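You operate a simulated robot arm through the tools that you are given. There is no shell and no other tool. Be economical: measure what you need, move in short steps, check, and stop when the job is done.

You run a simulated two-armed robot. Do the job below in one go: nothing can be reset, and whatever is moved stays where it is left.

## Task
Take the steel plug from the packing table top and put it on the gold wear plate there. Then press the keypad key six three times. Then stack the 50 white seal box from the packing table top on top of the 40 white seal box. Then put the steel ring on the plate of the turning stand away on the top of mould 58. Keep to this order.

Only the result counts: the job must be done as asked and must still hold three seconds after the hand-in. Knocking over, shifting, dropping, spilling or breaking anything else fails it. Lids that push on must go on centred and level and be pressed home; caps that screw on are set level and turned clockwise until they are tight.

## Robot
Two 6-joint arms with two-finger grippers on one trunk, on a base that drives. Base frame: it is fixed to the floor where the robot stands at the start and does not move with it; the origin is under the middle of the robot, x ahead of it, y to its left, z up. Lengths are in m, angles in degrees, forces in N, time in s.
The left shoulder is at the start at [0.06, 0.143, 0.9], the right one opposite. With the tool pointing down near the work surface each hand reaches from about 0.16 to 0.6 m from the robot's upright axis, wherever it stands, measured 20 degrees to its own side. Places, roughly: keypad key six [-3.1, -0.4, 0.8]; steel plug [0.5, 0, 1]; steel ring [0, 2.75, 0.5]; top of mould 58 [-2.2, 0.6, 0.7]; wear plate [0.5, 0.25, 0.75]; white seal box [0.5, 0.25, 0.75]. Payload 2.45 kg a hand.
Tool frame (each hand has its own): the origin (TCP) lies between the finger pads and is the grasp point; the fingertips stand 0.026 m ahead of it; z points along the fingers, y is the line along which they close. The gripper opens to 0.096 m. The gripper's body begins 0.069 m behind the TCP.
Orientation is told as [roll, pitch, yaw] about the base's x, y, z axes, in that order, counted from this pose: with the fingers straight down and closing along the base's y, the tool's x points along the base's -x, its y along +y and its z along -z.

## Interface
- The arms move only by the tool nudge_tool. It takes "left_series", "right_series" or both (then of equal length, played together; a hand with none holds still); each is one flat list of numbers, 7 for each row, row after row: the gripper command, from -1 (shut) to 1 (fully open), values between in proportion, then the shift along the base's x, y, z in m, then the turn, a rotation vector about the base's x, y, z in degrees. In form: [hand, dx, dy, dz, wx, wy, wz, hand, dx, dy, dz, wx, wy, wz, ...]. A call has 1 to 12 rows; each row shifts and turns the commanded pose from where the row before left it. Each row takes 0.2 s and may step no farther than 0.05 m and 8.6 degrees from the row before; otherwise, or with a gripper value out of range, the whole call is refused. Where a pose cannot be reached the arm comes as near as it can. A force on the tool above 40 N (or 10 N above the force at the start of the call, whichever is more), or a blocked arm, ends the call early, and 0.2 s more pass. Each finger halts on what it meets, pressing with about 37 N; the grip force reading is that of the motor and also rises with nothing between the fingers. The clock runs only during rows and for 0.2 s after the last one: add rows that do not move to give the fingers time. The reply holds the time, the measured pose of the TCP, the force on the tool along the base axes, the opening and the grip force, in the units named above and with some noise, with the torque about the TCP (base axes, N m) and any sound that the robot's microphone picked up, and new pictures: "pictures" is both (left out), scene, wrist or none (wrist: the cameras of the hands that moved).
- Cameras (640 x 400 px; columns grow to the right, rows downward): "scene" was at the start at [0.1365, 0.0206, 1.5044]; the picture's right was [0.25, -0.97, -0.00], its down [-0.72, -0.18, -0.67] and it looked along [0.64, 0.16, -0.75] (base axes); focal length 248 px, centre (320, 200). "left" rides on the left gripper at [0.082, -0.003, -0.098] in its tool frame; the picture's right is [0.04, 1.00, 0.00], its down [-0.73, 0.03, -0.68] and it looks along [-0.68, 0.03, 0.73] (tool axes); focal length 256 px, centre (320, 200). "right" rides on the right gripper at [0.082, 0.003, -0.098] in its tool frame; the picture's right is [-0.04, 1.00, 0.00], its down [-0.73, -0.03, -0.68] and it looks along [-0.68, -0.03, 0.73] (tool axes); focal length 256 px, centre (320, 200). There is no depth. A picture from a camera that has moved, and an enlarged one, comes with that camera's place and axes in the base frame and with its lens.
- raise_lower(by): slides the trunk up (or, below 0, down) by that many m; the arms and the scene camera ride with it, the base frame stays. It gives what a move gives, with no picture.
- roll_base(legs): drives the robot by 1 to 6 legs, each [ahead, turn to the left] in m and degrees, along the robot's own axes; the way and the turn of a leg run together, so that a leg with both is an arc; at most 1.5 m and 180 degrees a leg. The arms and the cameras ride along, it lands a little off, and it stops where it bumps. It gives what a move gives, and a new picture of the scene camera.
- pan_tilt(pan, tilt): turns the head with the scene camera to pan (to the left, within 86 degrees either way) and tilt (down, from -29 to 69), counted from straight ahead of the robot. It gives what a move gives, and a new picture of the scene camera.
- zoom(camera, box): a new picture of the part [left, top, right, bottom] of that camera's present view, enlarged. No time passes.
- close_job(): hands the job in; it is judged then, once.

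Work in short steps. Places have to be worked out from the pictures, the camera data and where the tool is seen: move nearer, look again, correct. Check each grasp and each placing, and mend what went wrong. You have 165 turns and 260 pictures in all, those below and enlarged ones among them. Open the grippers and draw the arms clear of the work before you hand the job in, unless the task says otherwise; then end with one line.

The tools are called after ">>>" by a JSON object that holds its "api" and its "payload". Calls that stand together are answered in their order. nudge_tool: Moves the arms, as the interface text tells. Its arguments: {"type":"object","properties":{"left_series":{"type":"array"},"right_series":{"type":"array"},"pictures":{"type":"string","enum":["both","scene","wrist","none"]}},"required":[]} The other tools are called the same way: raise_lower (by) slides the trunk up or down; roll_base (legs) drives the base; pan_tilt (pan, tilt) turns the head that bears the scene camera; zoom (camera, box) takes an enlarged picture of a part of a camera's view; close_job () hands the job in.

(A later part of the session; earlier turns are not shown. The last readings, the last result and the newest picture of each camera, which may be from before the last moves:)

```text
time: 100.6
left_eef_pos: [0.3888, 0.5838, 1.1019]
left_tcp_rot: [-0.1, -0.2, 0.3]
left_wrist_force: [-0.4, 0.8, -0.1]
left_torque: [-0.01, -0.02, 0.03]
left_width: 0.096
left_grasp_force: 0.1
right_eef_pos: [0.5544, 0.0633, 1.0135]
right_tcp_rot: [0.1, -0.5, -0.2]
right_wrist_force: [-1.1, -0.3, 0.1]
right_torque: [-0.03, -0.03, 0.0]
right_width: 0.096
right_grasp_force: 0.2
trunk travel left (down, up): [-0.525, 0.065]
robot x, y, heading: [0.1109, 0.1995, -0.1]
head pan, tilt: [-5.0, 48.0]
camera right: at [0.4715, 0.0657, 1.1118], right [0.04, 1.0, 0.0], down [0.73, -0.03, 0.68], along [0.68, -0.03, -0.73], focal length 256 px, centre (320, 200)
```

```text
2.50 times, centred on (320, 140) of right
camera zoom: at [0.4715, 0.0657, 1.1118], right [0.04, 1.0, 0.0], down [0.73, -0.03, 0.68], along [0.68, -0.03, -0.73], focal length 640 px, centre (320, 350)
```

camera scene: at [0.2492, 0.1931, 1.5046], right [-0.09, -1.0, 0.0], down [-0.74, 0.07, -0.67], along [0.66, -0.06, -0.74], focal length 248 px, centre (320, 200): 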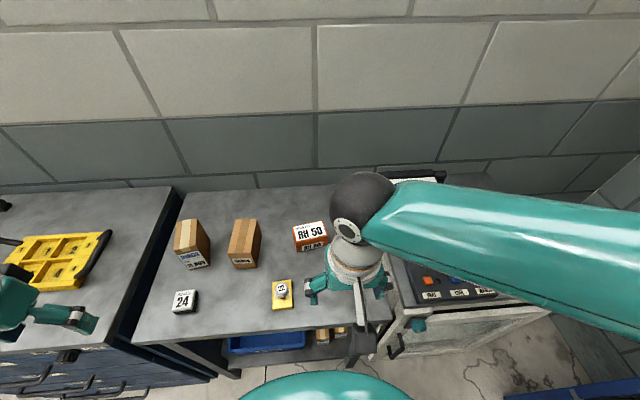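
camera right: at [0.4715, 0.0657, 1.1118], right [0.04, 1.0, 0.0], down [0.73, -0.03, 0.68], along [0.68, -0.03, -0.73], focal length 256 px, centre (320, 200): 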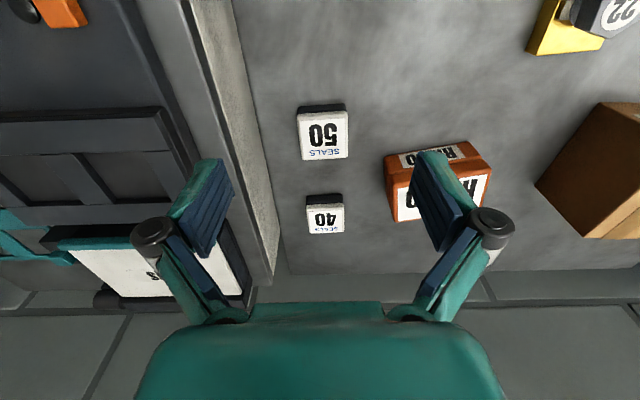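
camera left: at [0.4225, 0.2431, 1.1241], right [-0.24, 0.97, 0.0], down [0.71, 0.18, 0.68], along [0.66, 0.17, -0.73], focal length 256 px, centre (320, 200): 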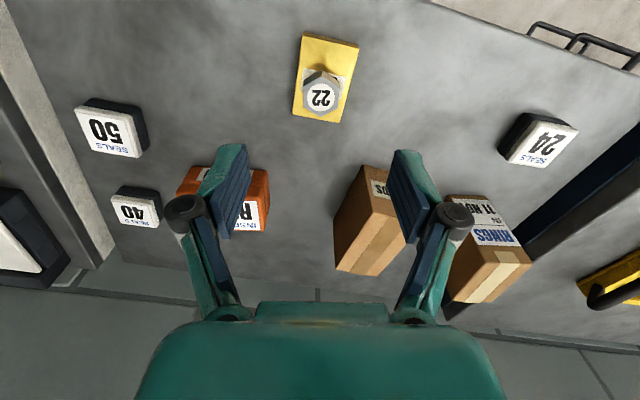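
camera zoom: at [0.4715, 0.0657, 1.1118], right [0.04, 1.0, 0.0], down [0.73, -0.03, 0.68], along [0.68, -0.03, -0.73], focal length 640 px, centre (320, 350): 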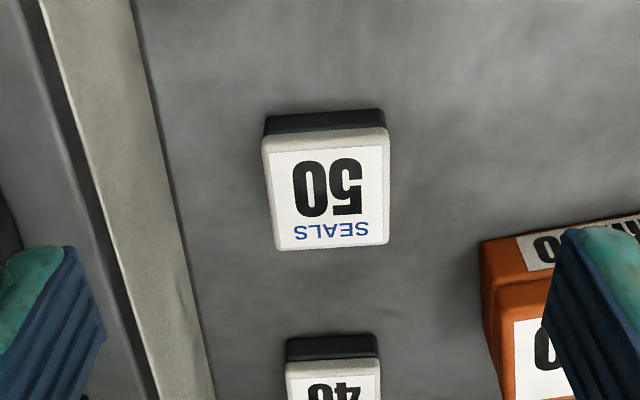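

50 box top ≈[0.596,0.063], yaw ≈+3°; 40 box top ≈[0.713,0.062]. I test whether the hand reaches above the 40 box while vertical.

>>> {"api": "nudge_tool", "payload": {"right_series": [1, 0.04, 0, 0, 0, 0, 0, 1, 0.04, 0, -0.02, 0, 0, 0, 1, 0.04, 0, -0.02, 0, 0, 0, 1, 0.04, 0, -0.02, 0, 0, 0, 1, 0, 0, 0, 0, 0, 0], "pictures": "wrist"}}

>>> {"api": "zoom", "payload": {"camera": "right", "box": [240, 40, 400, 160]}}

```text
time: 101.8
left_eef_pos: [0.3879, 0.5838, 1.1021]
left_tcp_rot: [-0.1, -0.3, 0.3]
left_wrist_force: [-1.0, 0.1, -0.1]
left_torque: [-0.01, -0.05, 0.0]
left_width: 0.0958
left_grasp_force: 0.1
right_eef_pos: [0.7139, 0.066, 0.9538]
right_tcp_rot: [0.2, -0.4, -0.2]
right_wrist_force: [-0.1, 0.9, -0.7]
right_torque: [0.03, 0.0, 0.01]
right_width: 0.0958
right_grasp_force: 0.1
trunk travel left (down, up): [-0.525, 0.065]
robot x, y, heading: [0.1102, 0.1997, -0.2]
head pan, tilt: [-5.0, 48.0]
camera right: at [0.6317, 0.068, 1.0523], right [0.04, 1.0, 0.0], down [0.73, -0.03, 0.68], along [0.68, -0.03, -0.73], focal length 256 px, centre (320, 200)
```

right: 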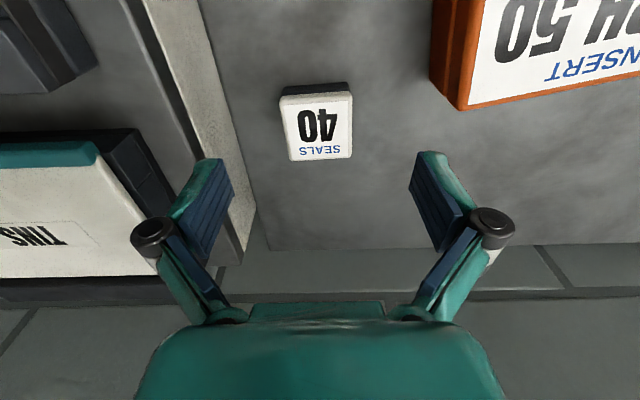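

```text
3.33 times, centred on (320, 100) of right
camera zoom: at [0.6317, 0.068, 1.0523], right [0.04, 1.0, 0.0], down [0.73, -0.03, 0.68], along [0.68, -0.03, -0.73], focal length 853 px, centre (320, 533)
```

zoom: 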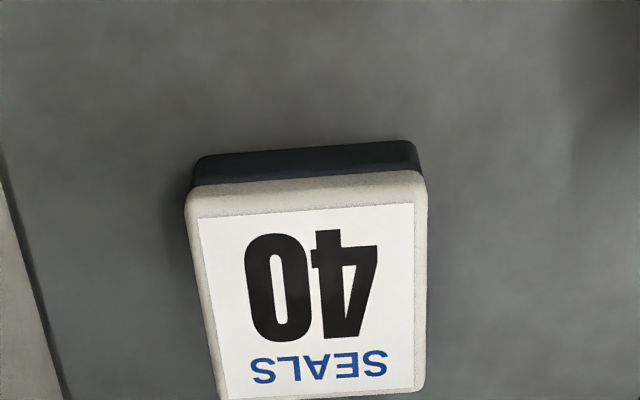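

Reach is fine. 40 box ≈[0.719,0.0625,top 0.88], yaw ≈2.5°. Now go above the 50 box ≈[0.599,0.0625] with partly closed fingers, yaw +3°.

>>> {"api": "nudge_tool", "payload": {"right_series": [0.5, -0.04, -0.0015, 0.01, 0, 0, 3.0, 0.5, -0.04, -0.001, 0, 0, 0, 0, 0.5, -0.035, -0.001, 0, 0, 0, 0, 0.5, 0, 0, -0.015, 0, 0, 0, 0.5, 0, 0, 0, 0, 0, 0], "pictures": "wrist"}}

>>> {"api": "zoom", "payload": {"camera": "right", "box": [220, 40, 420, 190]}}

```text
time: 103.0
left_eef_pos: [0.3883, 0.5842, 1.1006]
left_tcp_rot: [-0.1, -0.2, 0.2]
left_wrist_force: [-0.3, -0.1, -0.1]
left_torque: [0.0, -0.02, 0.04]
left_width: 0.096
left_grasp_force: 0.0
right_eef_pos: [0.5978, 0.0609, 0.9498]
right_tcp_rot: [0.0, -0.4, 2.8]
right_wrist_force: [-0.7, 0.5, 0.4]
right_torque: [0.01, -0.02, -0.05]
right_width: 0.072
right_grasp_force: 0.0
trunk travel left (down, up): [-0.525, 0.065]
robot x, y, heading: [0.1095, 0.1989, 0.1]
head pan, tilt: [-5.0, 48.0]
camera right: at [0.5136, 0.0593, 1.0479], right [-0.01, 1.0, 0.0], down [0.73, 0.0, 0.68], along [0.68, 0.01, -0.73], focal length 256 px, centre (320, 200)
```

right: 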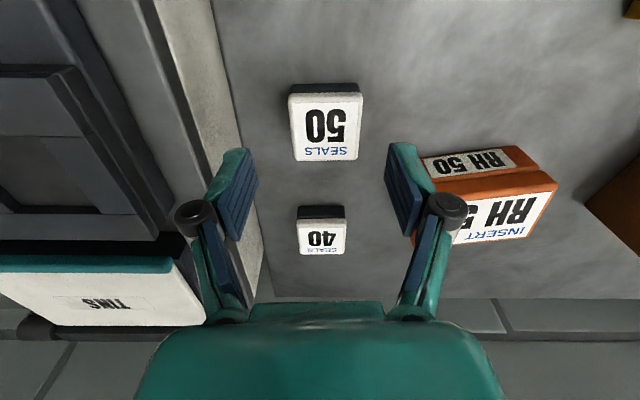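

```text
2.67 times, centred on (320, 115) of right
camera zoom: at [0.5136, 0.0593, 1.0479], right [-0.01, 1.0, 0.0], down [0.73, 0.0, 0.68], along [0.68, 0.01, -0.73], focal length 683 px, centre (320, 427)
```

zoom: 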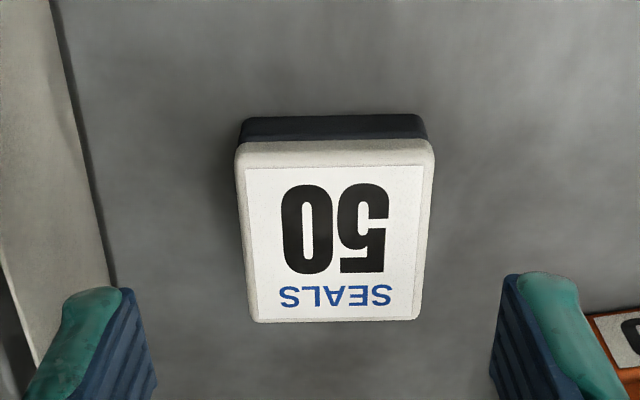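

Aligned. Shift +4 mm in y, descend to TCP ≈0.889 and close.

>>> {"api": "nudge_tool", "payload": {"right_series": [0.5, 0.001, 0.004, -0.02, 0, 0, 0, 0.5, 0, 0, -0.02, 0, 0, 0, 0.5, 0, 0, -0.021, 0, 0, 0, 0.5, 0, 0, 0, 0, 0, 0, -1, 0, 0, 0, 0, 0, 0, -1, 0, 0, 0, 0, 0, 0, -1, 0, 0, 0, 0, 0, 0], "pictures": "wrist"}}

```text
time: 104.6
left_eef_pos: [0.3895, 0.5844, 1.1009]
left_tcp_rot: [-0.1, -0.3, 0.2]
left_wrist_force: [0.7, 0.2, -0.2]
left_torque: [-0.02, 0.02, 0.0]
left_width: 0.0958
left_grasp_force: 0.1
right_eef_pos: [0.6003, 0.0636, 0.8886]
right_tcp_rot: [0.1, -0.4, 2.9]
right_wrist_force: [-0.9, 0.9, 1.3]
right_torque: [-0.04, 0.01, 0.0]
right_width: 0.0471
right_grasp_force: 37.1
trunk travel left (down, up): [-0.525, 0.065]
robot x, y, heading: [0.105, 0.1978, -0.5]
head pan, tilt: [-5.0, 48.0]
camera right: at [0.517, 0.062, 0.9867], right [-0.01, 1.0, 0.0], down [0.73, 0.0, 0.68], along [0.68, 0.01, -0.73], focal length 256 px, centre (320, 200)
```

right: 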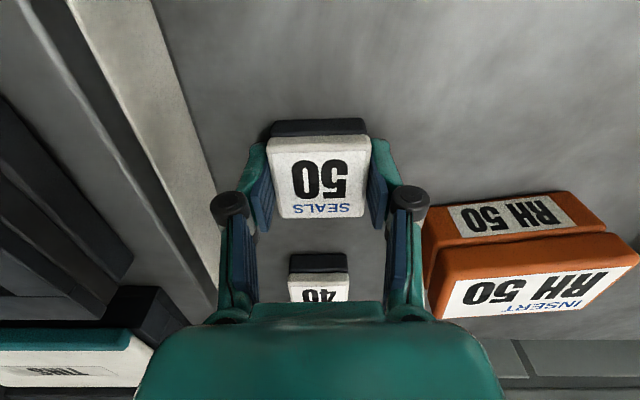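

Gripped (0.047). I lift 7 cm and move ahead halfway to re-measure the 40 box.

>>> {"api": "nudge_tool", "payload": {"right_series": [-1, 0, 0, 0.02, 0, 0, 0, -1, 0, 0, 0.03, 0, 0, 0, -1, 0, 0, 0.03, 0, 0, 0, -1, 0.03, 0, 0, 0, 0, 0, -1, 0.03, 0, 0, 0, 0, 0, -1, 0, 0, 0, 0, 0, 0], "pictures": "wrist"}}

>>> {"api": "zoom", "payload": {"camera": "right", "box": [220, 120, 420, 270]}}

```text
time: 106.0
left_eef_pos: [0.3886, 0.5839, 1.1016]
left_tcp_rot: [0.0, -0.2, 0.2]
left_wrist_force: [0.0, 0.5, -0.4]
left_torque: [0.0, 0.01, 0.0]
left_width: 0.0961
left_grasp_force: 0.1
right_eef_pos: [0.6615, 0.0643, 0.9695]
right_tcp_rot: [0.0, -0.3, 2.8]
right_wrist_force: [0.4, 0.2, -0.4]
right_torque: [0.0, 0.0, -0.03]
right_width: 0.0469
right_grasp_force: 37.1
trunk travel left (down, up): [-0.525, 0.065]
robot x, y, heading: [0.1079, 0.199, -0.3]
head pan, tilt: [-5.0, 48.0]
camera right: at [0.5782, 0.063, 1.0681], right [-0.01, 1.0, 0.0], down [0.73, 0.0, 0.68], along [0.68, 0.01, -0.73], focal length 256 px, centre (320, 200)
```

right: 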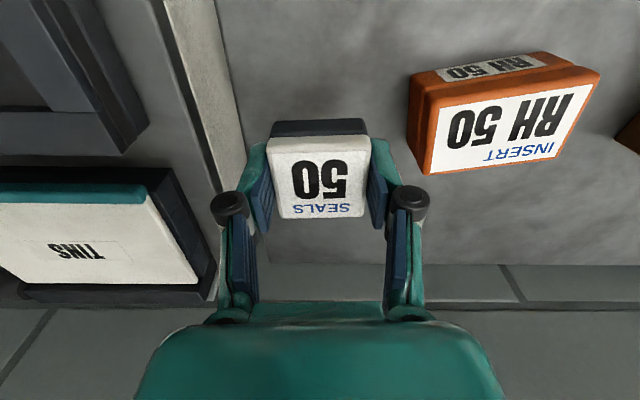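

```text
2.67 times, centred on (320, 195) of right
camera zoom: at [0.5782, 0.063, 1.0681], right [-0.01, 1.0, 0.0], down [0.73, 0.0, 0.68], along [0.68, 0.01, -0.73], focal length 683 px, centre (320, 213)
```

zoom: 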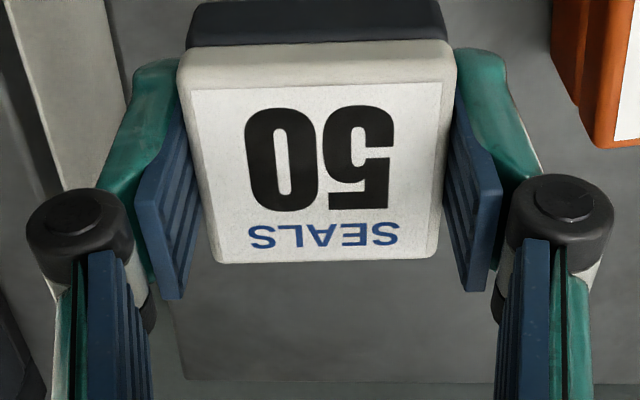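

I go to above the 40 box (TCP 0.7195, 0.062) and lower toward expected contact z≈0.917.

>>> {"api": "nudge_tool", "payload": {"right_series": [-1, 0.03, -0.001, 0, 0, 0, 0, -1, 0.028, -0.001, 0, 0, 0, 0, -1, 0, 0, -0.02, 0, 0, 0, -1, 0, 0, -0.02, 0, 0, 0, -1, 0, 0, 0, 0, 0, 0], "pictures": "both"}}

>>> {"api": "zoom", "payload": {"camera": "scene", "box": [280, 160, 400, 250]}}

>>> {"api": "zoom", "payload": {"camera": "right", "box": [240, 100, 400, 220]}}

```text
time: 107.2
left_eef_pos: [0.389, 0.5839, 1.1009]
left_tcp_rot: [-0.2, -0.2, 0.2]
left_wrist_force: [0.0, -0.2, -0.2]
left_torque: [-0.01, -0.01, 0.01]
left_width: 0.0959
left_grasp_force: 0.1
right_eef_pos: [0.718, 0.0625, 0.9295]
right_tcp_rot: [-0.1, -0.3, 2.8]
right_wrist_force: [-0.2, -0.2, -0.2]
right_torque: [0.01, -0.02, 0.01]
right_width: 0.0469
right_grasp_force: 36.6
trunk travel left (down, up): [-0.525, 0.065]
robot x, y, heading: [0.1077, 0.1988, -0.1]
head pan, tilt: [-5.0, 48.0]
camera scene: at [0.2471, 0.1932, 1.5048], right [-0.09, -1.0, 0.0], down [-0.74, 0.07, -0.67], along [0.67, -0.06, -0.74], focal length 248 px, centre (320, 200)
camera right: at [0.6354, 0.0611, 1.0279], right [-0.01, 1.0, 0.0], down [0.73, 0.0, 0.68], along [0.68, 0.01, -0.73], focal length 256 px, centre (320, 200)
```

scene: 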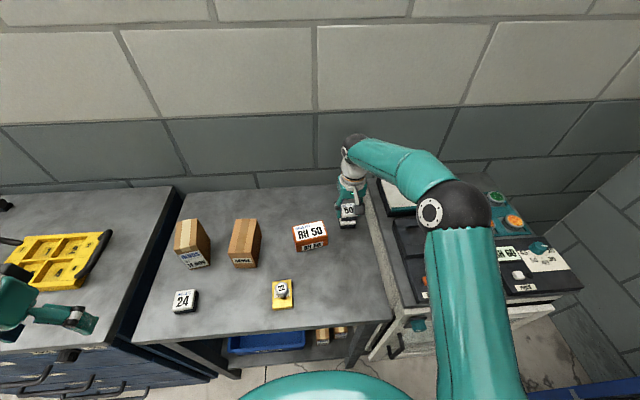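
right: 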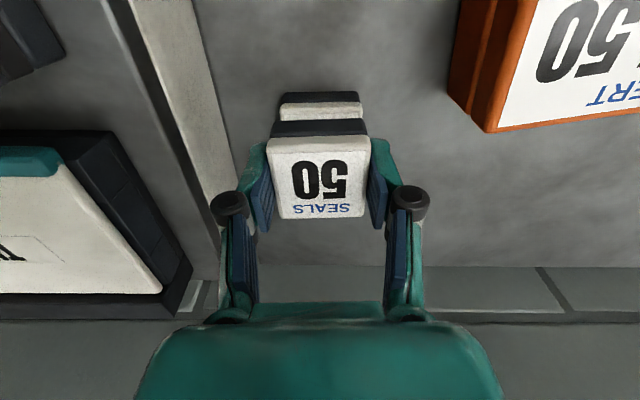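

```text
4.44 times, centred on (340, 205) of scene
camera zoom: at [0.2471, 0.1932, 1.5048], right [-0.09, -1.0, 0.0], down [-0.74, 0.07, -0.67], along [0.67, -0.06, -0.74], focal length 1104 px, centre (231, 178)
```

zoom: 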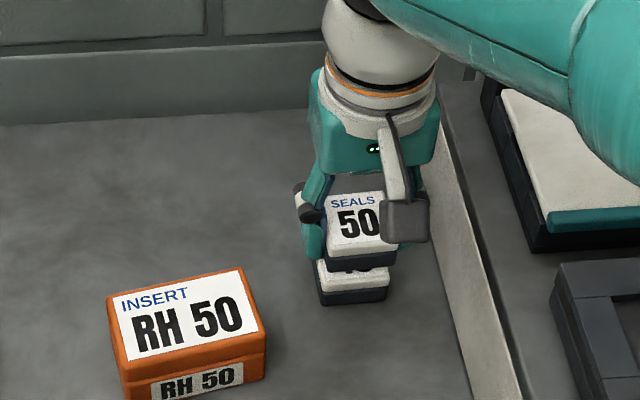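

```text
3.33 times, centred on (320, 160) of right
camera zoom: at [0.6354, 0.0611, 1.0279], right [-0.01, 1.0, 0.0], down [0.73, 0.0, 0.68], along [0.68, 0.01, -0.73], focal length 853 px, centre (320, 333)
```

zoom: 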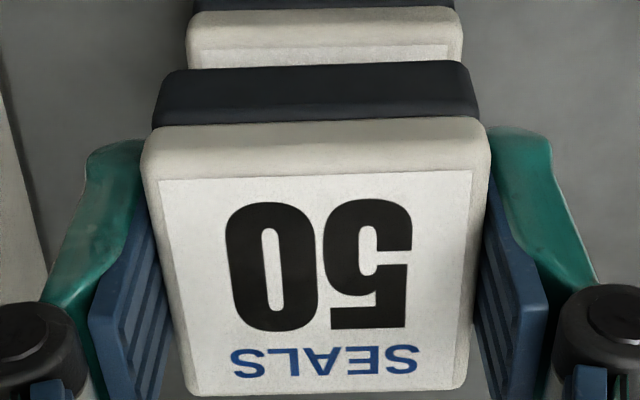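

Aligned within ~1 mm. I nudge +1 mm in y and lower to ≈0.920, then step until contact.

>>> {"api": "nudge_tool", "payload": {"right_series": [-1, 0, 0.001, -0.009, 0, 0, 0, -1, 0, 0, 0, 0, 0, 0], "pictures": "none"}}

>>> {"api": "nudge_tool", "payload": {"right_series": [-1, 0, 0, -0.002, 0, 0, 0, -1, 0, 0, 0, 0, 0, 0], "pictures": "none"}}

>>> {"api": "nudge_tool", "payload": {"right_series": [-1, 0, 0, -0.002, 0, 0, 0, -1, 0, 0, 0, 0, 0, 0], "pictures": "none"}}

```text
time: 107.8
left_eef_pos: [0.3888, 0.5854, 1.1011]
left_tcp_rot: [-0.1, -0.2, 0.2]
left_wrist_force: [-0.3, 0.0, 0.8]
left_torque: [-0.04, 0.0, -0.03]
left_width: 0.0959
left_grasp_force: 0.1
right_eef_pos: [0.7188, 0.064, 0.9202]
right_tcp_rot: [0.1, -0.4, 2.7]
right_wrist_force: [0.2, -0.4, -0.1]
right_torque: [-0.01, -0.02, 0.0]
right_width: 0.0469
right_grasp_force: 36.6
trunk travel left (down, up): [-0.525, 0.065]
robot x, y, heading: [0.108, 0.1991, -0.2]
head pan, tilt: [-5.0, 48.0]
```

```text
time: 108.4
left_eef_pos: [0.3901, 0.5834, 1.1007]
left_tcp_rot: [-0.2, -0.2, 0.2]
left_wrist_force: [0.5, -0.6, -0.2]
left_torque: [0.0, -0.02, 0.0]
left_width: 0.0961
left_grasp_force: 0.0
right_eef_pos: [0.7177, 0.0636, 0.9176]
right_tcp_rot: [0.1, -0.3, 2.8]
right_wrist_force: [-0.1, 0.5, 0.1]
right_torque: [0.03, -0.02, -0.04]
right_width: 0.0468
right_grasp_force: 37.1
trunk travel left (down, up): [-0.525, 0.065]
robot x, y, heading: [0.1084, 0.2008, -0.2]
head pan, tilt: [-5.0, 48.0]
```

```text
time: 109.0
left_eef_pos: [0.3888, 0.5845, 1.0997]
left_tcp_rot: [-0.1, -0.2, 0.2]
left_wrist_force: [0.2, -0.8, 0.1]
left_torque: [0.02, 0.0, 0.0]
left_width: 0.0961
left_grasp_force: 0.1
right_eef_pos: [0.7188, 0.0626, 0.9173]
right_tcp_rot: [0.2, -0.4, 2.8]
right_wrist_force: [-0.6, 1.4, 3.6]
right_torque: [-0.01, 0.0, -0.02]
right_width: 0.0471
right_grasp_force: 37.2
trunk travel left (down, up): [-0.525, 0.065]
robot x, y, heading: [0.1067, 0.1993, -0.4]
head pan, tilt: [-5.0, 48.0]
```

Contact begins; 1 mm more, then release and rise.

>>> {"api": "nudge_tool", "payload": {"right_series": [-1, 0, 0, -0.001, 0, 0, 0, -1, 0, 0, 0, 0, 0, 0, -0.03, 0, 0, 0, 0, 0, 0, 0.3, 0, 0, 0, 0, 0, 0, 0.5, 0, 0, 0, 0, 0, 0, 0.5, 0, 0, 0, 0, 0, 0, 0.5, 0, 0, 0.03, 0, 0, 0, 0.5, 0, 0, 0.04, 0, 0, 0, 0.5, 0, 0, 0.04, 0, 0, 0, 0.5, 0, 0, 0, 0, 0, 0], "pictures": "both"}}

>>> {"api": "zoom", "payload": {"camera": "scene", "box": [280, 160, 400, 250]}}

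```text
time: 111.2
left_eef_pos: [0.3893, 0.5847, 1.1016]
left_tcp_rot: [-0.1, -0.1, 0.2]
left_wrist_force: [0.1, -0.9, 0.5]
left_torque: [0.02, -0.02, 0.01]
left_width: 0.0958
left_grasp_force: 0.0
right_eef_pos: [0.7197, 0.0636, 1.0243]
right_tcp_rot: [0.2, -0.3, 2.8]
right_wrist_force: [0.0, -0.6, 0.0]
right_torque: [0.01, 0.0, -0.01]
right_width: 0.072
right_grasp_force: 0.0
trunk travel left (down, up): [-0.525, 0.065]
robot x, y, heading: [0.108, 0.2006, -0.6]
head pan, tilt: [-5.0, 48.0]
camera scene: at [0.2479, 0.1931, 1.5047], right [-0.09, -1.0, 0.0], down [-0.74, 0.07, -0.67], along [0.67, -0.06, -0.74], focal length 248 px, centre (320, 200)
camera right: at [0.6372, 0.0609, 1.1217], right [-0.01, 1.0, 0.0], down [0.73, 0.0, 0.68], along [0.68, 0.01, -0.73], focal length 256 px, centre (320, 200)
```

scene: 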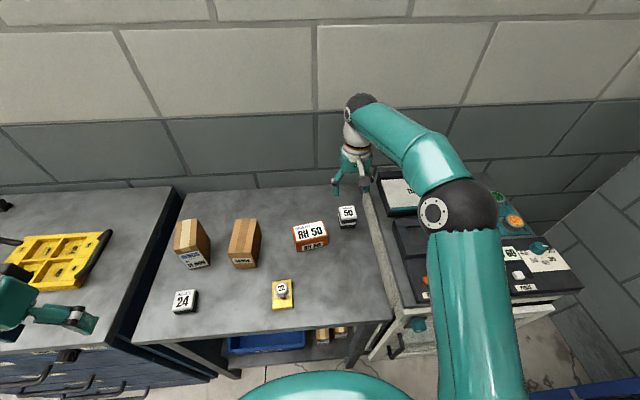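
right: 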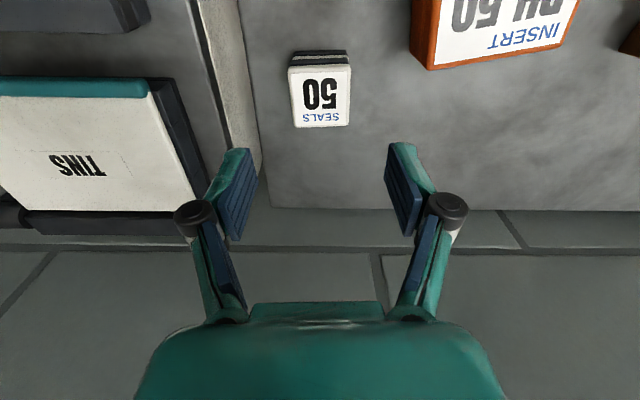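

```text
4.44 times, centred on (340, 205) of scene
camera zoom: at [0.2479, 0.1931, 1.5047], right [-0.09, -1.0, 0.0], down [-0.74, 0.07, -0.67], along [0.67, -0.06, -0.74], focal length 1104 px, centre (231, 178)
```

zoom: 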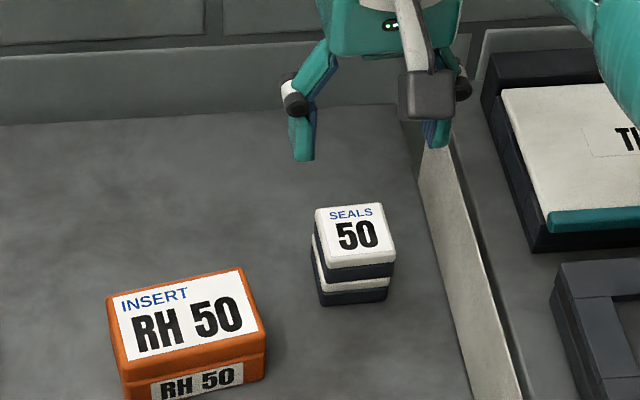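

Neat stack. Retract the right hand, back off, and turn left toward the turning stand.

>>> {"api": "nudge_tool", "payload": {"right_series": [1, -0.03, 0, 0.03, 0, 0, -3, 1, -0.045, 0, 0.015, 0, 0, 0, 1, -0.05, 0, 0.015, 0, 0, 0, 1, -0.05, -0.005, 0, 0, 0, 0, 1, -0.05, 0, 0, 0, 0, 0, 1, -0.05, 0, 0, 0, 0, 0, 1, -0.04, 0, 0, 0, 0, 0, 1, 0, 0, 0, 0, 0, 0], "pictures": "none"}}

>>> {"api": "roll_base", "payload": {"legs": [[-0.4, 0], [0, 95]]}}

>>> {"api": "pan_tilt", "payload": {"pan": 0, "tilt": 25}}

```text
refused: row 3 steps farther than a row can; nothing moved
```

```text
time: 116.9
left_eef_pos: [-0.5495, 0.6086, 1.0999]
left_tcp_rot: [-0.3, 0.0, 68.2]
left_wrist_force: [-0.4, -0.1, -0.1]
left_torque: [-0.02, -0.04, -0.01]
left_width: 0.0959
left_grasp_force: 0.1
right_eef_pos: [0.058, 0.7203, 1.0236]
right_tcp_rot: [-0.1, -0.5, 70.9]
right_wrist_force: [-0.6, -0.3, 0.1]
right_torque: [-0.04, -0.05, -0.01]
right_width: 0.0724
right_grasp_force: 0.0
trunk travel left (down, up): [-0.525, 0.065]
robot x, y, heading: [-0.2576, 0.1805, 69.8]
head pan, tilt: [-5.0, 48.0]
stopped in leg 2: the robot was blocked; the commanded pose is now the measured one
camera scene: at [-0.2034, 0.3158, 1.5046], right [0.9, -0.43, 0.0], down [-0.32, -0.67, -0.67], along [0.29, 0.6, -0.74], focal length 248 px, centre (320, 200)
```

scene: 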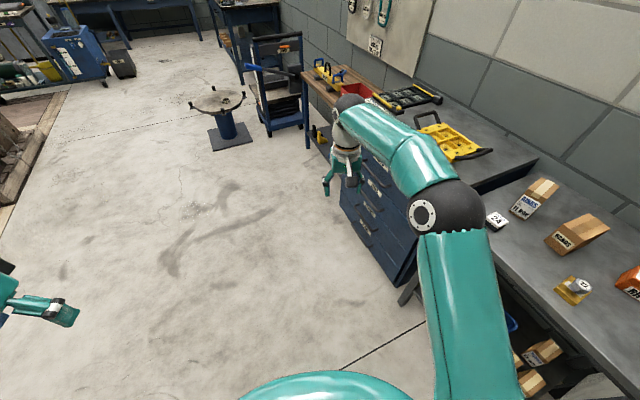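

```text
time: 117.7
left_eef_pos: [-0.5471, 0.6071, 1.1026]
left_tcp_rot: [-0.1, -0.1, 68.3]
left_wrist_force: [0.6, -0.9, -0.3]
left_torque: [-0.03, -0.01, -0.02]
left_width: 0.096
left_grasp_force: 0.1
right_eef_pos: [0.0598, 0.7195, 1.0248]
right_tcp_rot: [0.1, -0.4, 71.0]
right_wrist_force: [0.8, 0.7, 0.3]
right_torque: [0.02, 0.0, 0.01]
right_width: 0.072
right_grasp_force: 0.0
trunk travel left (down, up): [-0.525, 0.065]
robot x, y, heading: [-0.2582, 0.18, 69.7]
head pan, tilt: [0.0, 25.0]
camera scene: at [-0.2025, 0.3287, 1.5394], right [0.94, -0.35, 0.0], down [-0.15, -0.4, -0.91], along [0.31, 0.85, -0.42], focal length 248 px, centre (320, 200)
```

scene: 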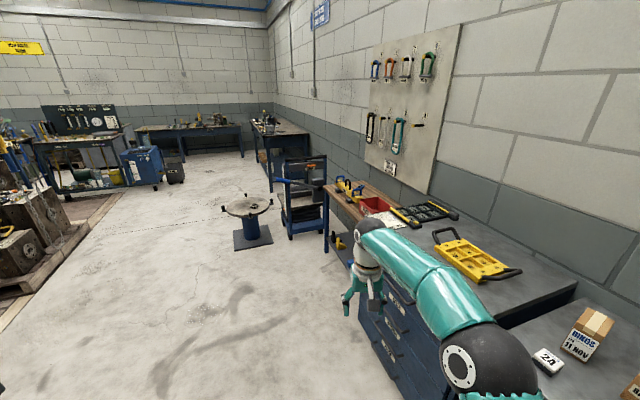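

The retract was refused and the turn then stopped with the arm extended; I check for contact on the right side before moving anything.

>>> {"api": "pan_tilt", "payload": {"pan": -45, "tilt": 45}}

>>> {"api": "zoom", "payload": {"camera": "right", "box": [0, 0, 640, 400]}}

```text
time: 118.9
left_eef_pos: [-0.5486, 0.607, 1.1018]
left_tcp_rot: [-0.1, -0.1, 68.4]
left_wrist_force: [0.0, -0.3, 1.0]
left_torque: [0.0, -0.02, -0.02]
left_width: 0.0961
left_grasp_force: 0.1
right_eef_pos: [0.0589, 0.7183, 1.0247]
right_tcp_rot: [0.2, -0.5, 70.9]
right_wrist_force: [-0.1, -0.1, -0.3]
right_torque: [-0.03, -0.01, 0.01]
right_width: 0.072
right_grasp_force: 0.0
trunk travel left (down, up): [-0.525, 0.065]
robot x, y, heading: [-0.2531, 0.1811, 69.7]
head pan, tilt: [-45.0, 45.0]
camera scene: at [-0.1608, 0.2762, 1.509], right [0.42, -0.91, 0.0], down [-0.64, -0.3, -0.71], along [0.64, 0.3, -0.71], focal length 248 px, centre (320, 200)
```

scene: 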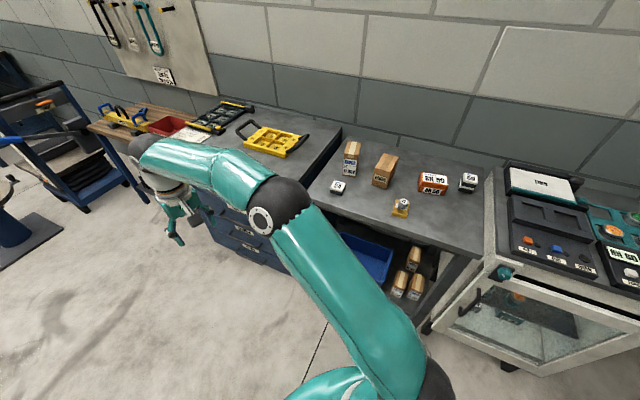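

```text
1.00 times, centred on (320, 200) of right (not enlarged: the box is as wide or as high as the picture)
camera zoom: at [0.0298, 0.6413, 1.1227], right [-0.93, 0.37, 0.0], down [0.27, 0.68, 0.68], along [0.25, 0.64, -0.73], focal length 256 px, centre (320, 200)
```

zoom: 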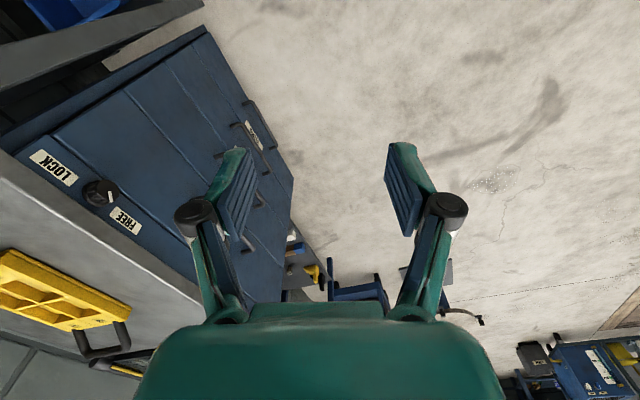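

Nothing appears disturbed. I retract the right hand toward the robot.

>>> {"api": "nudge_tool", "payload": {"right_series": [1, -0.015, -0.042, 0.01, 0, 0, 0, 1, -0.015, -0.042, 0.01, 0, 0, 0, 1, -0.015, -0.042, 0.01, 0, 0, 0, 1, -0.015, -0.042, 0.01, 0, 0, 0, 1, -0.015, -0.042, 0.01, 0, 0, 0, 1, -0.015, -0.042, 0.01, 0, 0, 0, 1, -0.01, -0.03, 0.01, 0, 0, 0, 1, 0, 0, 0, 0, 0, 0], "pictures": "scene"}}

```text
time: 120.7
left_eef_pos: [-0.5473, 0.6059, 1.1012]
left_tcp_rot: [-0.2, 0.0, 68.3]
left_wrist_force: [0.3, 0.0, 0.5]
left_torque: [-0.03, -0.04, -0.01]
left_width: 0.096
left_grasp_force: 0.0
right_eef_pos: [-0.0406, 0.4372, 1.0968]
right_tcp_rot: [0.0, -0.4, 70.8]
right_wrist_force: [-0.2, 0.1, -0.3]
right_torque: [0.01, -0.01, -0.01]
right_width: 0.0961
right_grasp_force: 0.0
trunk travel left (down, up): [-0.525, 0.065]
robot x, y, heading: [-0.2552, 0.181, 69.4]
head pan, tilt: [-45.0, 45.0]
camera scene: at [-0.1608, 0.2764, 1.5089], right [0.42, -0.91, 0.0], down [-0.64, -0.3, -0.71], along [0.64, 0.29, -0.71], focal length 248 px, centre (320, 200)
```

scene: 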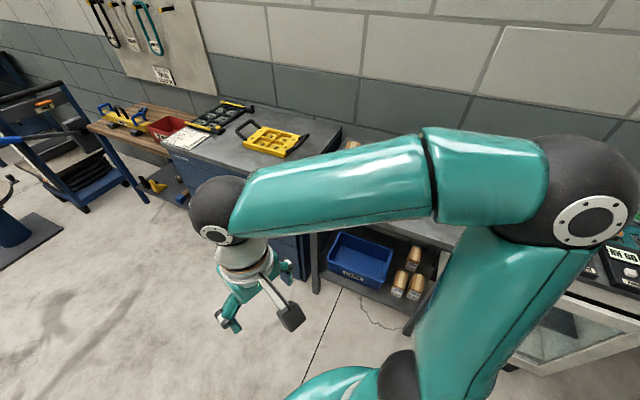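

Now turn left ~20° and drive toward the stand.

>>> {"api": "roll_base", "payload": {"legs": [[0, 20.5], [1.3, 0]]}}

>>> {"api": "pan_tilt", "payload": {"pan": -12, "tilt": 40}}

>>> {"api": "zoom", "payload": {"camera": "scene", "box": [200, 80, 440, 240]}}

```text
time: 128.5
left_eef_pos: [-0.6751, 1.7759, 1.1014]
left_tcp_rot: [-0.2, -0.1, 88.5]
left_wrist_force: [-0.5, 0.7, -0.1]
left_torque: [-0.04, 0.0, -0.02]
left_width: 0.096
left_grasp_force: 0.1
right_eef_pos: [-0.1406, 1.7932, 1.0965]
right_tcp_rot: [0.1, -0.5, 91.0]
right_wrist_force: [-0.5, -0.7, 0.0]
right_torque: [0.01, 0.0, 0.0]
right_width: 0.0959
right_grasp_force: 0.1
trunk travel left (down, up): [-0.525, 0.065]
robot x, y, heading: [-0.2577, 1.4806, 89.9]
head pan, tilt: [-45.0, 45.0]
camera scene: at [-0.1969, 1.5998, 1.509], right [0.71, -0.71, 0.0], down [-0.5, -0.5, -0.71], along [0.5, 0.5, -0.71], focal length 248 px, centre (320, 200)
```

scene: 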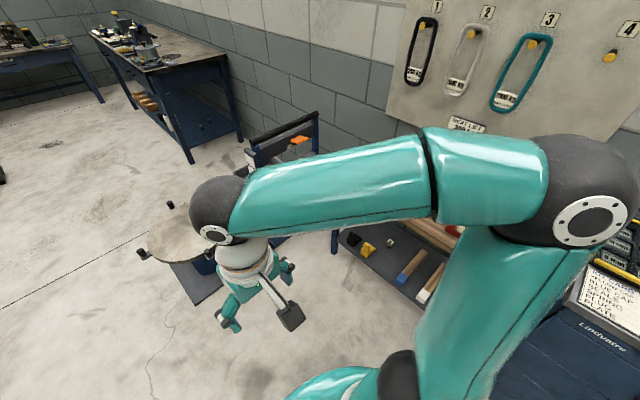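

```text
time: 129.5
left_eef_pos: [-0.676, 1.7755, 1.1017]
left_tcp_rot: [-0.1, -0.1, 88.4]
left_wrist_force: [-0.1, 0.9, -0.4]
left_torque: [0.0, 0.0, -0.02]
left_width: 0.0959
left_grasp_force: 0.2
right_eef_pos: [-0.1405, 1.7934, 1.0969]
right_tcp_rot: [0.1, -0.4, 91.1]
right_wrist_force: [-0.4, -0.2, 0.0]
right_torque: [-0.01, 0.01, 0.02]
right_width: 0.0959
right_grasp_force: 0.0
trunk travel left (down, up): [-0.525, 0.065]
robot x, y, heading: [-0.2539, 1.4807, 90.0]
head pan, tilt: [-12.0, 40.0]
camera scene: at [-0.2367, 1.6251, 1.5162], right [0.98, -0.21, 0.0], down [-0.13, -0.63, -0.77], along [0.16, 0.75, -0.64], focal length 248 px, centre (320, 200)
```

scene: 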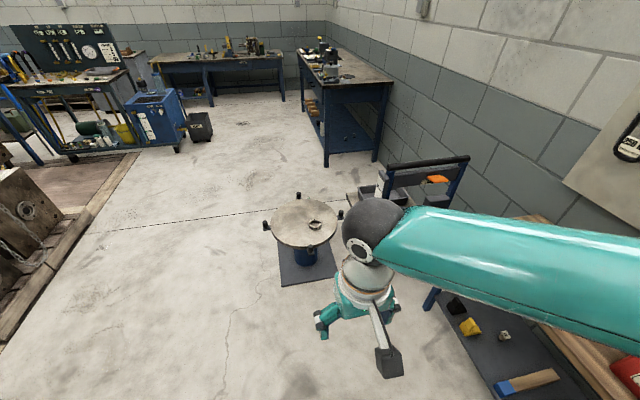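

```text
2.50 times, centred on (320, 160) of scene
camera zoom: at [-0.2367, 1.6251, 1.5162], right [0.98, -0.21, 0.0], down [-0.13, -0.63, -0.77], along [0.16, 0.75, -0.64], focal length 621 px, centre (320, 300)
```

zoom: 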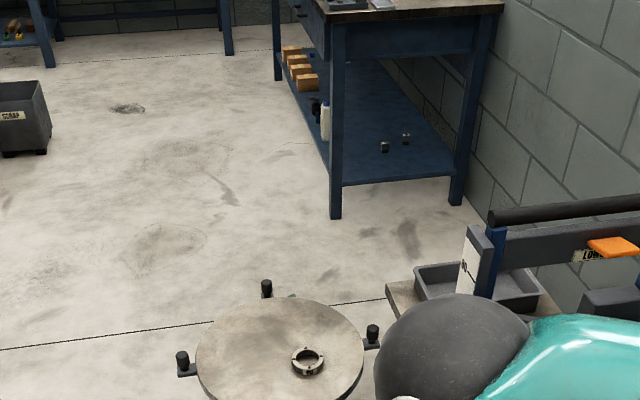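

The ring is on the stand plate at ≈[-0.06,2.59]. To keep elbows clear of the bench, I approach from the left: turn left 17°, drive 0.8, then turn right 48°.

>>> {"api": "roll_base", "payload": {"legs": [[0, 17], [0.8, 0], [0, -48]]}}

>>> {"api": "pan_tilt", "payload": {"pan": -15, "tilt": 50}}

>>> {"api": "zoom", "payload": {"camera": "scene", "box": [200, 60, 440, 220]}}

```text
time: 137.4
left_eef_pos: [-0.7069, 2.7312, 1.1014]
left_tcp_rot: [-0.1, -0.2, 57.9]
left_wrist_force: [0.0, 0.8, 0.1]
left_torque: [-0.04, 0.0, 0.01]
left_width: 0.0961
left_grasp_force: 0.0
right_eef_pos: [-0.238, 2.4719, 1.0981]
right_tcp_rot: [0.1, -0.4, 60.5]
right_wrist_force: [0.0, 0.4, 0.4]
right_torque: [0.0, 0.02, 0.0]
right_width: 0.096
right_grasp_force: 0.2
trunk travel left (down, up): [-0.525, 0.065]
robot x, y, heading: [-0.5091, 2.2701, 59.5]
head pan, tilt: [-12.0, 40.0]
camera scene: at [-0.4216, 2.3864, 1.5163], right [0.73, -0.68, 0.0], down [-0.44, -0.47, -0.77], along [0.52, 0.56, -0.64], focal length 248 px, centre (320, 200)
```

scene: 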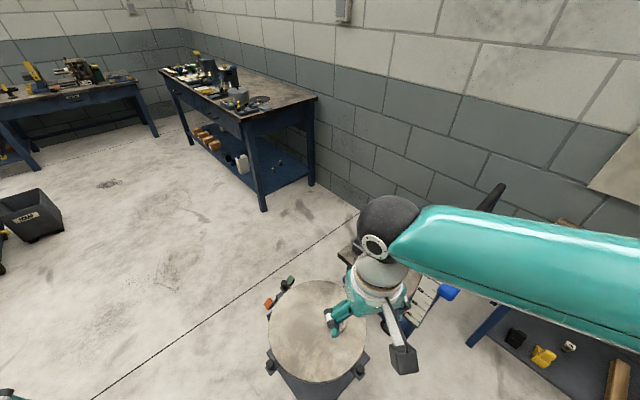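

```text
time: 138.1
left_eef_pos: [-0.7082, 2.7303, 1.1016]
left_tcp_rot: [-0.2, -0.3, 57.9]
left_wrist_force: [0.3, -0.3, -0.4]
left_torque: [-0.02, 0.0, 0.02]
left_width: 0.0959
left_grasp_force: 0.0
right_eef_pos: [-0.2376, 2.4719, 1.0976]
right_tcp_rot: [0.2, -0.3, 60.5]
right_wrist_force: [-0.4, -0.5, 0.4]
right_torque: [-0.02, 0.0, 0.01]
right_width: 0.0961
right_grasp_force: 0.1
trunk travel left (down, up): [-0.525, 0.065]
robot x, y, heading: [-0.5093, 2.2704, 59.3]
head pan, tilt: [-15.0, 50.0]
camera scene: at [-0.4249, 2.3775, 1.5022], right [0.7, -0.72, 0.0], down [-0.55, -0.53, -0.64], along [0.46, 0.45, -0.77], focal length 248 px, centre (320, 200)
```

scene: 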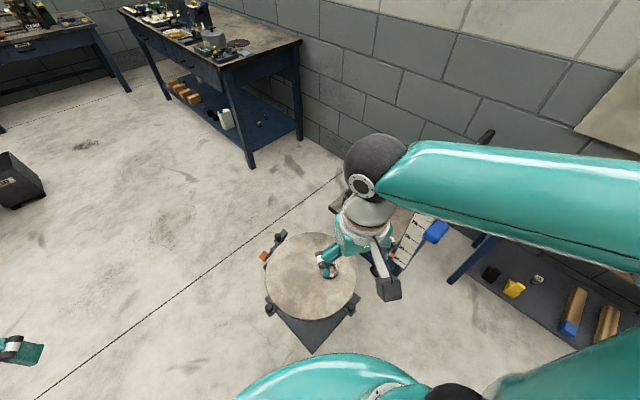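

```text
2.50 times, centred on (320, 140) of scene
camera zoom: at [-0.4249, 2.3775, 1.5022], right [0.7, -0.72, 0.0], down [-0.55, -0.53, -0.64], along [0.46, 0.45, -0.77], focal length 621 px, centre (320, 350)
```

zoom: 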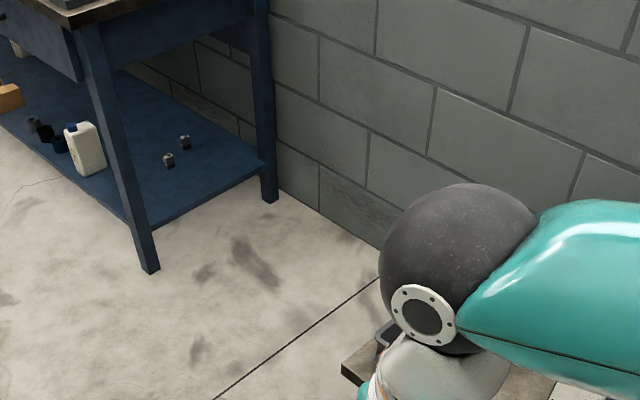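

I lower the trunk 0.3 m and take a wrist view of the plate.

>>> {"api": "raise_lower", "payload": {"by": -0.3}}

>>> {"api": "zoom", "payload": {"camera": "right", "box": [0, 0, 640, 400]}}

>>> {"api": "zoom", "payload": {"camera": "scene", "box": [0, 0, 640, 400]}}

```text
time: 141.1
left_eef_pos: [-0.7066, 2.7295, 0.8028]
left_tcp_rot: [-0.1, -0.2, 57.9]
left_wrist_force: [0.0, 1.1, -0.3]
left_torque: [-0.01, 0.02, 0.0]
left_width: 0.0963
left_grasp_force: 0.0
right_eef_pos: [-0.2384, 2.4709, 0.7978]
right_tcp_rot: [0.1, -0.3, 60.5]
right_wrist_force: [-0.1, 0.6, 0.1]
right_torque: [-0.02, -0.02, 0.01]
right_width: 0.0959
right_grasp_force: 0.0
trunk travel left (down, up): [-0.225, 0.365]
robot x, y, heading: [-0.5087, 2.2716, 59.3]
head pan, tilt: [-15.0, 50.0]
```

```text
1.00 times, centred on (320, 200) of right (not enlarged: the box is as wide or as high as the picture)
camera zoom: at [-0.2819, 2.4016, 0.8962], right [-0.85, 0.53, 0.0], down [0.39, 0.62, 0.68], along [0.36, 0.58, -0.73], focal length 256 px, centre (320, 200)
```

zoom: 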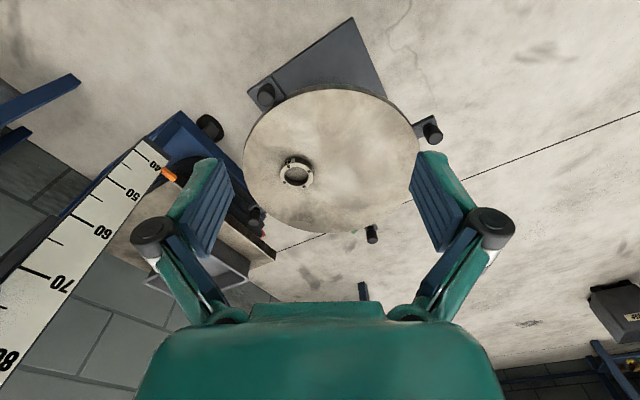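

```text
1.00 times, centred on (320, 200) of scene (not enlarged: the box is as wide or as high as the picture)
camera zoom: at [-0.4244, 2.3775, 1.2021], right [0.7, -0.72, 0.0], down [-0.55, -0.54, -0.64], along [0.46, 0.45, -0.77], focal length 248 px, centre (320, 200)
```

zoom: 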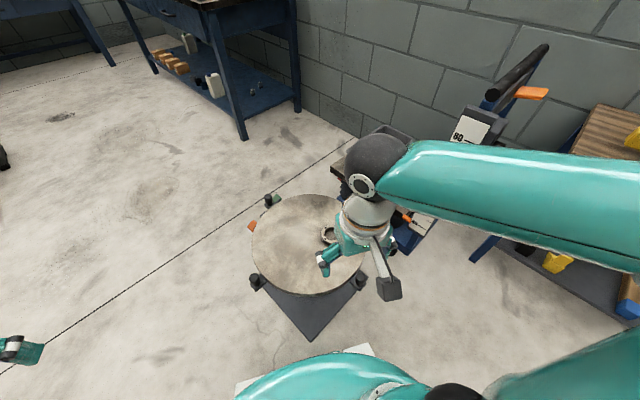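

Ring ≈[-0.03,2.70,0.38]. I creep 4 cm forward and lower the trunk another 0.2 m.

>>> {"api": "roll_base", "payload": {"legs": [[0.04, 0]]}}

>>> {"api": "raise_lower", "payload": {"by": -0.2}}

>>> {"api": "zoom", "payload": {"camera": "right", "box": [0, 0, 640, 400]}}

```text
time: 142.0
left_eef_pos: [-0.686, 2.7661, 0.8023]
left_tcp_rot: [-0.3, 0.0, 57.9]
left_wrist_force: [0.6, -0.3, 0.1]
left_torque: [0.0, 0.0, -0.01]
left_width: 0.0961
left_grasp_force: 0.1
right_eef_pos: [-0.2175, 2.5074, 0.7976]
right_tcp_rot: [0.1, -0.4, 60.5]
right_wrist_force: [0.7, 0.8, -0.9]
right_torque: [0.02, 0.0, 0.01]
right_width: 0.0962
right_grasp_force: 0.1
trunk travel left (down, up): [-0.225, 0.365]
robot x, y, heading: [-0.4897, 2.3073, 59.2]
head pan, tilt: [-15.0, 50.0]
camera scene: at [-0.4033, 2.4131, 1.202], right [0.7, -0.72, 0.0], down [-0.55, -0.54, -0.64], along [0.46, 0.45, -0.77], focal length 248 px, centre (320, 200)
```

scene: 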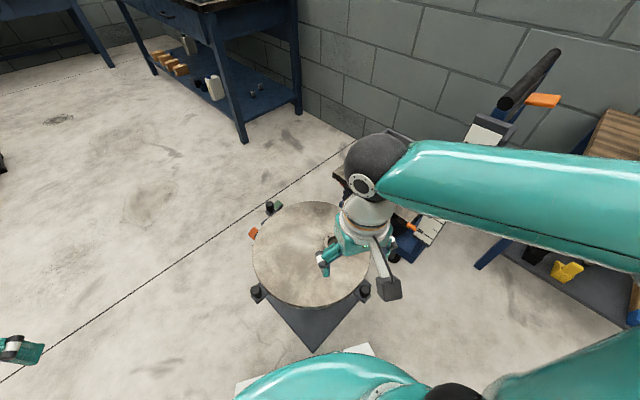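

```text
time: 144.2
left_eef_pos: [-0.6867, 2.7655, 0.603]
left_tcp_rot: [-0.1, -0.2, 57.9]
left_wrist_force: [0.1, 0.3, 0.7]
left_torque: [0.0, -0.03, 0.0]
left_width: 0.0956
left_grasp_force: 0.0
right_eef_pos: [-0.2171, 2.5075, 0.5984]
right_tcp_rot: [0.1, -0.4, 60.5]
right_wrist_force: [0.4, 1.4, -0.1]
right_torque: [0.01, -0.04, 0.0]
right_width: 0.0958
right_grasp_force: 0.1
trunk travel left (down, up): [-0.025, 0.565]
robot x, y, heading: [-0.4834, 2.3067, 59.4]
head pan, tilt: [-15.0, 50.0]
```

```text
1.00 times, centred on (320, 200) of right (not enlarged: the box is as wide or as high as the picture)
camera zoom: at [-0.2609, 2.4368, 0.6967], right [-0.85, 0.53, 0.0], down [0.39, 0.62, 0.68], along [0.36, 0.58, -0.73], focal length 256 px, centre (320, 200)
```

zoom: 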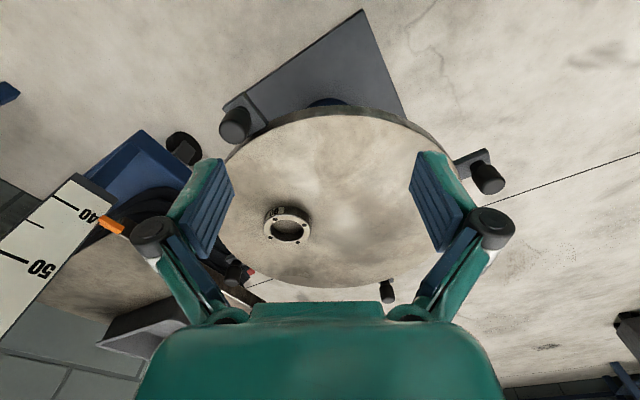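

Ring ≈[-0.041,2.685,0.41]. I move the right hand near it at z≈0.53 to look.

>>> {"api": "nudge_tool", "payload": {"right_series": [1, 0.032, 0.032, -0.01, 0, 0, 0, 1, 0.032, 0.032, -0.015, 0, 0, 0, 1, 0.032, 0.032, -0.015, 0, 0, 0, 1, 0.032, 0.032, -0.015, 0, 0, 0, 1, 0.02, 0.02, -0.015, 0, 0, 0, 1, 0, 0, 0, 0, 0, 0], "pictures": "wrist"}}

>>> {"api": "zoom", "payload": {"camera": "right", "box": [240, 80, 400, 200]}}

```text
time: 145.6
left_eef_pos: [-0.6863, 2.7645, 0.603]
left_tcp_rot: [-0.2, -0.2, 57.9]
left_wrist_force: [0.0, 0.2, 0.5]
left_torque: [0.01, 0.0, 0.03]
left_width: 0.0961
left_grasp_force: 0.1
right_eef_pos: [-0.0686, 2.6566, 0.5276]
right_tcp_rot: [0.0, -0.5, 60.5]
right_wrist_force: [0.4, 0.1, -0.2]
right_torque: [-0.02, 0.02, -0.02]
right_width: 0.0961
right_grasp_force: 0.1
trunk travel left (down, up): [-0.025, 0.565]
robot x, y, heading: [-0.4855, 2.3097, 59.4]
head pan, tilt: [-15.0, 50.0]
camera right: at [-0.1129, 2.5853, 0.6259], right [-0.85, 0.53, 0.0], down [0.39, 0.62, 0.68], along [0.36, 0.58, -0.73], focal length 256 px, centre (320, 200)
```

right: 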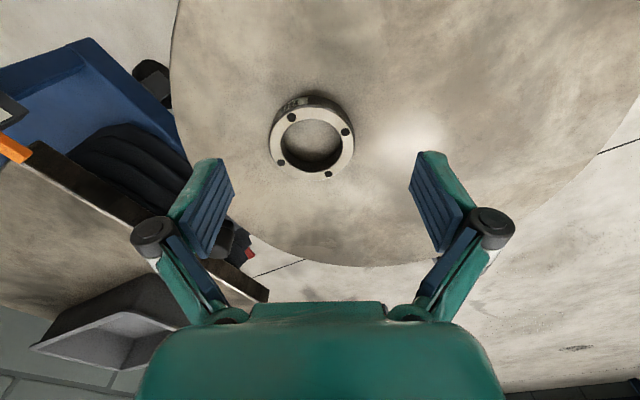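

```text
3.33 times, centred on (320, 140) of right
camera zoom: at [-0.1129, 2.5853, 0.6259], right [-0.85, 0.53, 0.0], down [0.39, 0.62, 0.68], along [0.36, 0.58, -0.73], focal length 853 px, centre (320, 400)
```

zoom: 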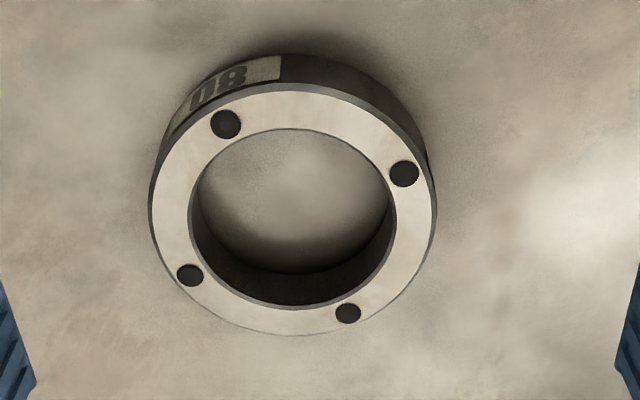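

Ring outer diameter ≈0.081 m, centre ≈[-0.041,2.687], height ≈0.022. I centre over it at z≈0.475 and check.

>>> {"api": "nudge_tool", "payload": {"right_series": [1, 0.014, 0.015, -0.02, 0, 0, 0, 1, 0.0136, 0.0154, -0.03, 0, 0, 0, 1, 0, 0, 0, 0, 0, 0], "pictures": "wrist"}}

>>> {"api": "zoom", "payload": {"camera": "right", "box": [200, 80, 440, 260]}}

```text
time: 146.4
left_eef_pos: [-0.6863, 2.7653, 0.6028]
left_tcp_rot: [-0.3, 0.0, 58.0]
left_wrist_force: [0.4, -1.0, -0.1]
left_torque: [0.01, -0.02, -0.03]
left_width: 0.0959
left_grasp_force: 0.0
right_eef_pos: [-0.0403, 2.6851, 0.4784]
right_tcp_rot: [0.1, -0.4, 60.6]
right_wrist_force: [-0.9, -0.6, 0.3]
right_torque: [-0.01, -0.02, -0.01]
right_width: 0.0959
right_grasp_force: 0.1
trunk travel left (down, up): [-0.025, 0.565]
robot x, y, heading: [-0.4904, 2.3062, 58.8]
head pan, tilt: [-15.0, 50.0]
camera right: at [-0.0853, 2.6152, 0.5767], right [-0.85, 0.53, 0.0], down [0.39, 0.62, 0.68], along [0.36, 0.58, -0.73], focal length 256 px, centre (320, 200)
```

right: 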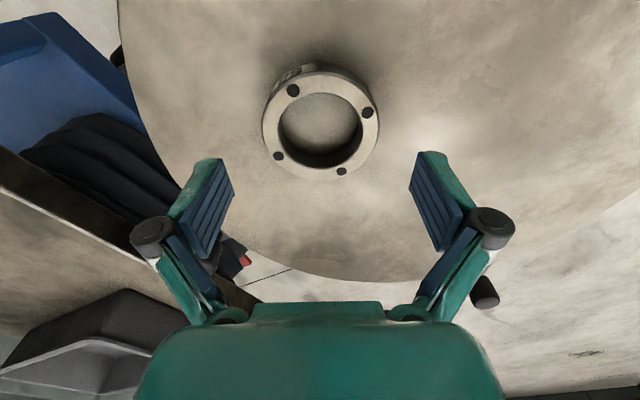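

```text
2.22 times, centred on (320, 170) of right
camera zoom: at [-0.0853, 2.6152, 0.5767], right [-0.85, 0.53, 0.0], down [0.39, 0.62, 0.68], along [0.36, 0.58, -0.73], focal length 569 px, centre (320, 267)
```

zoom: 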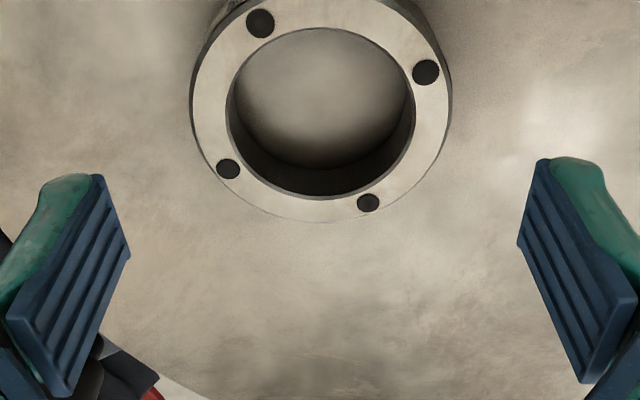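

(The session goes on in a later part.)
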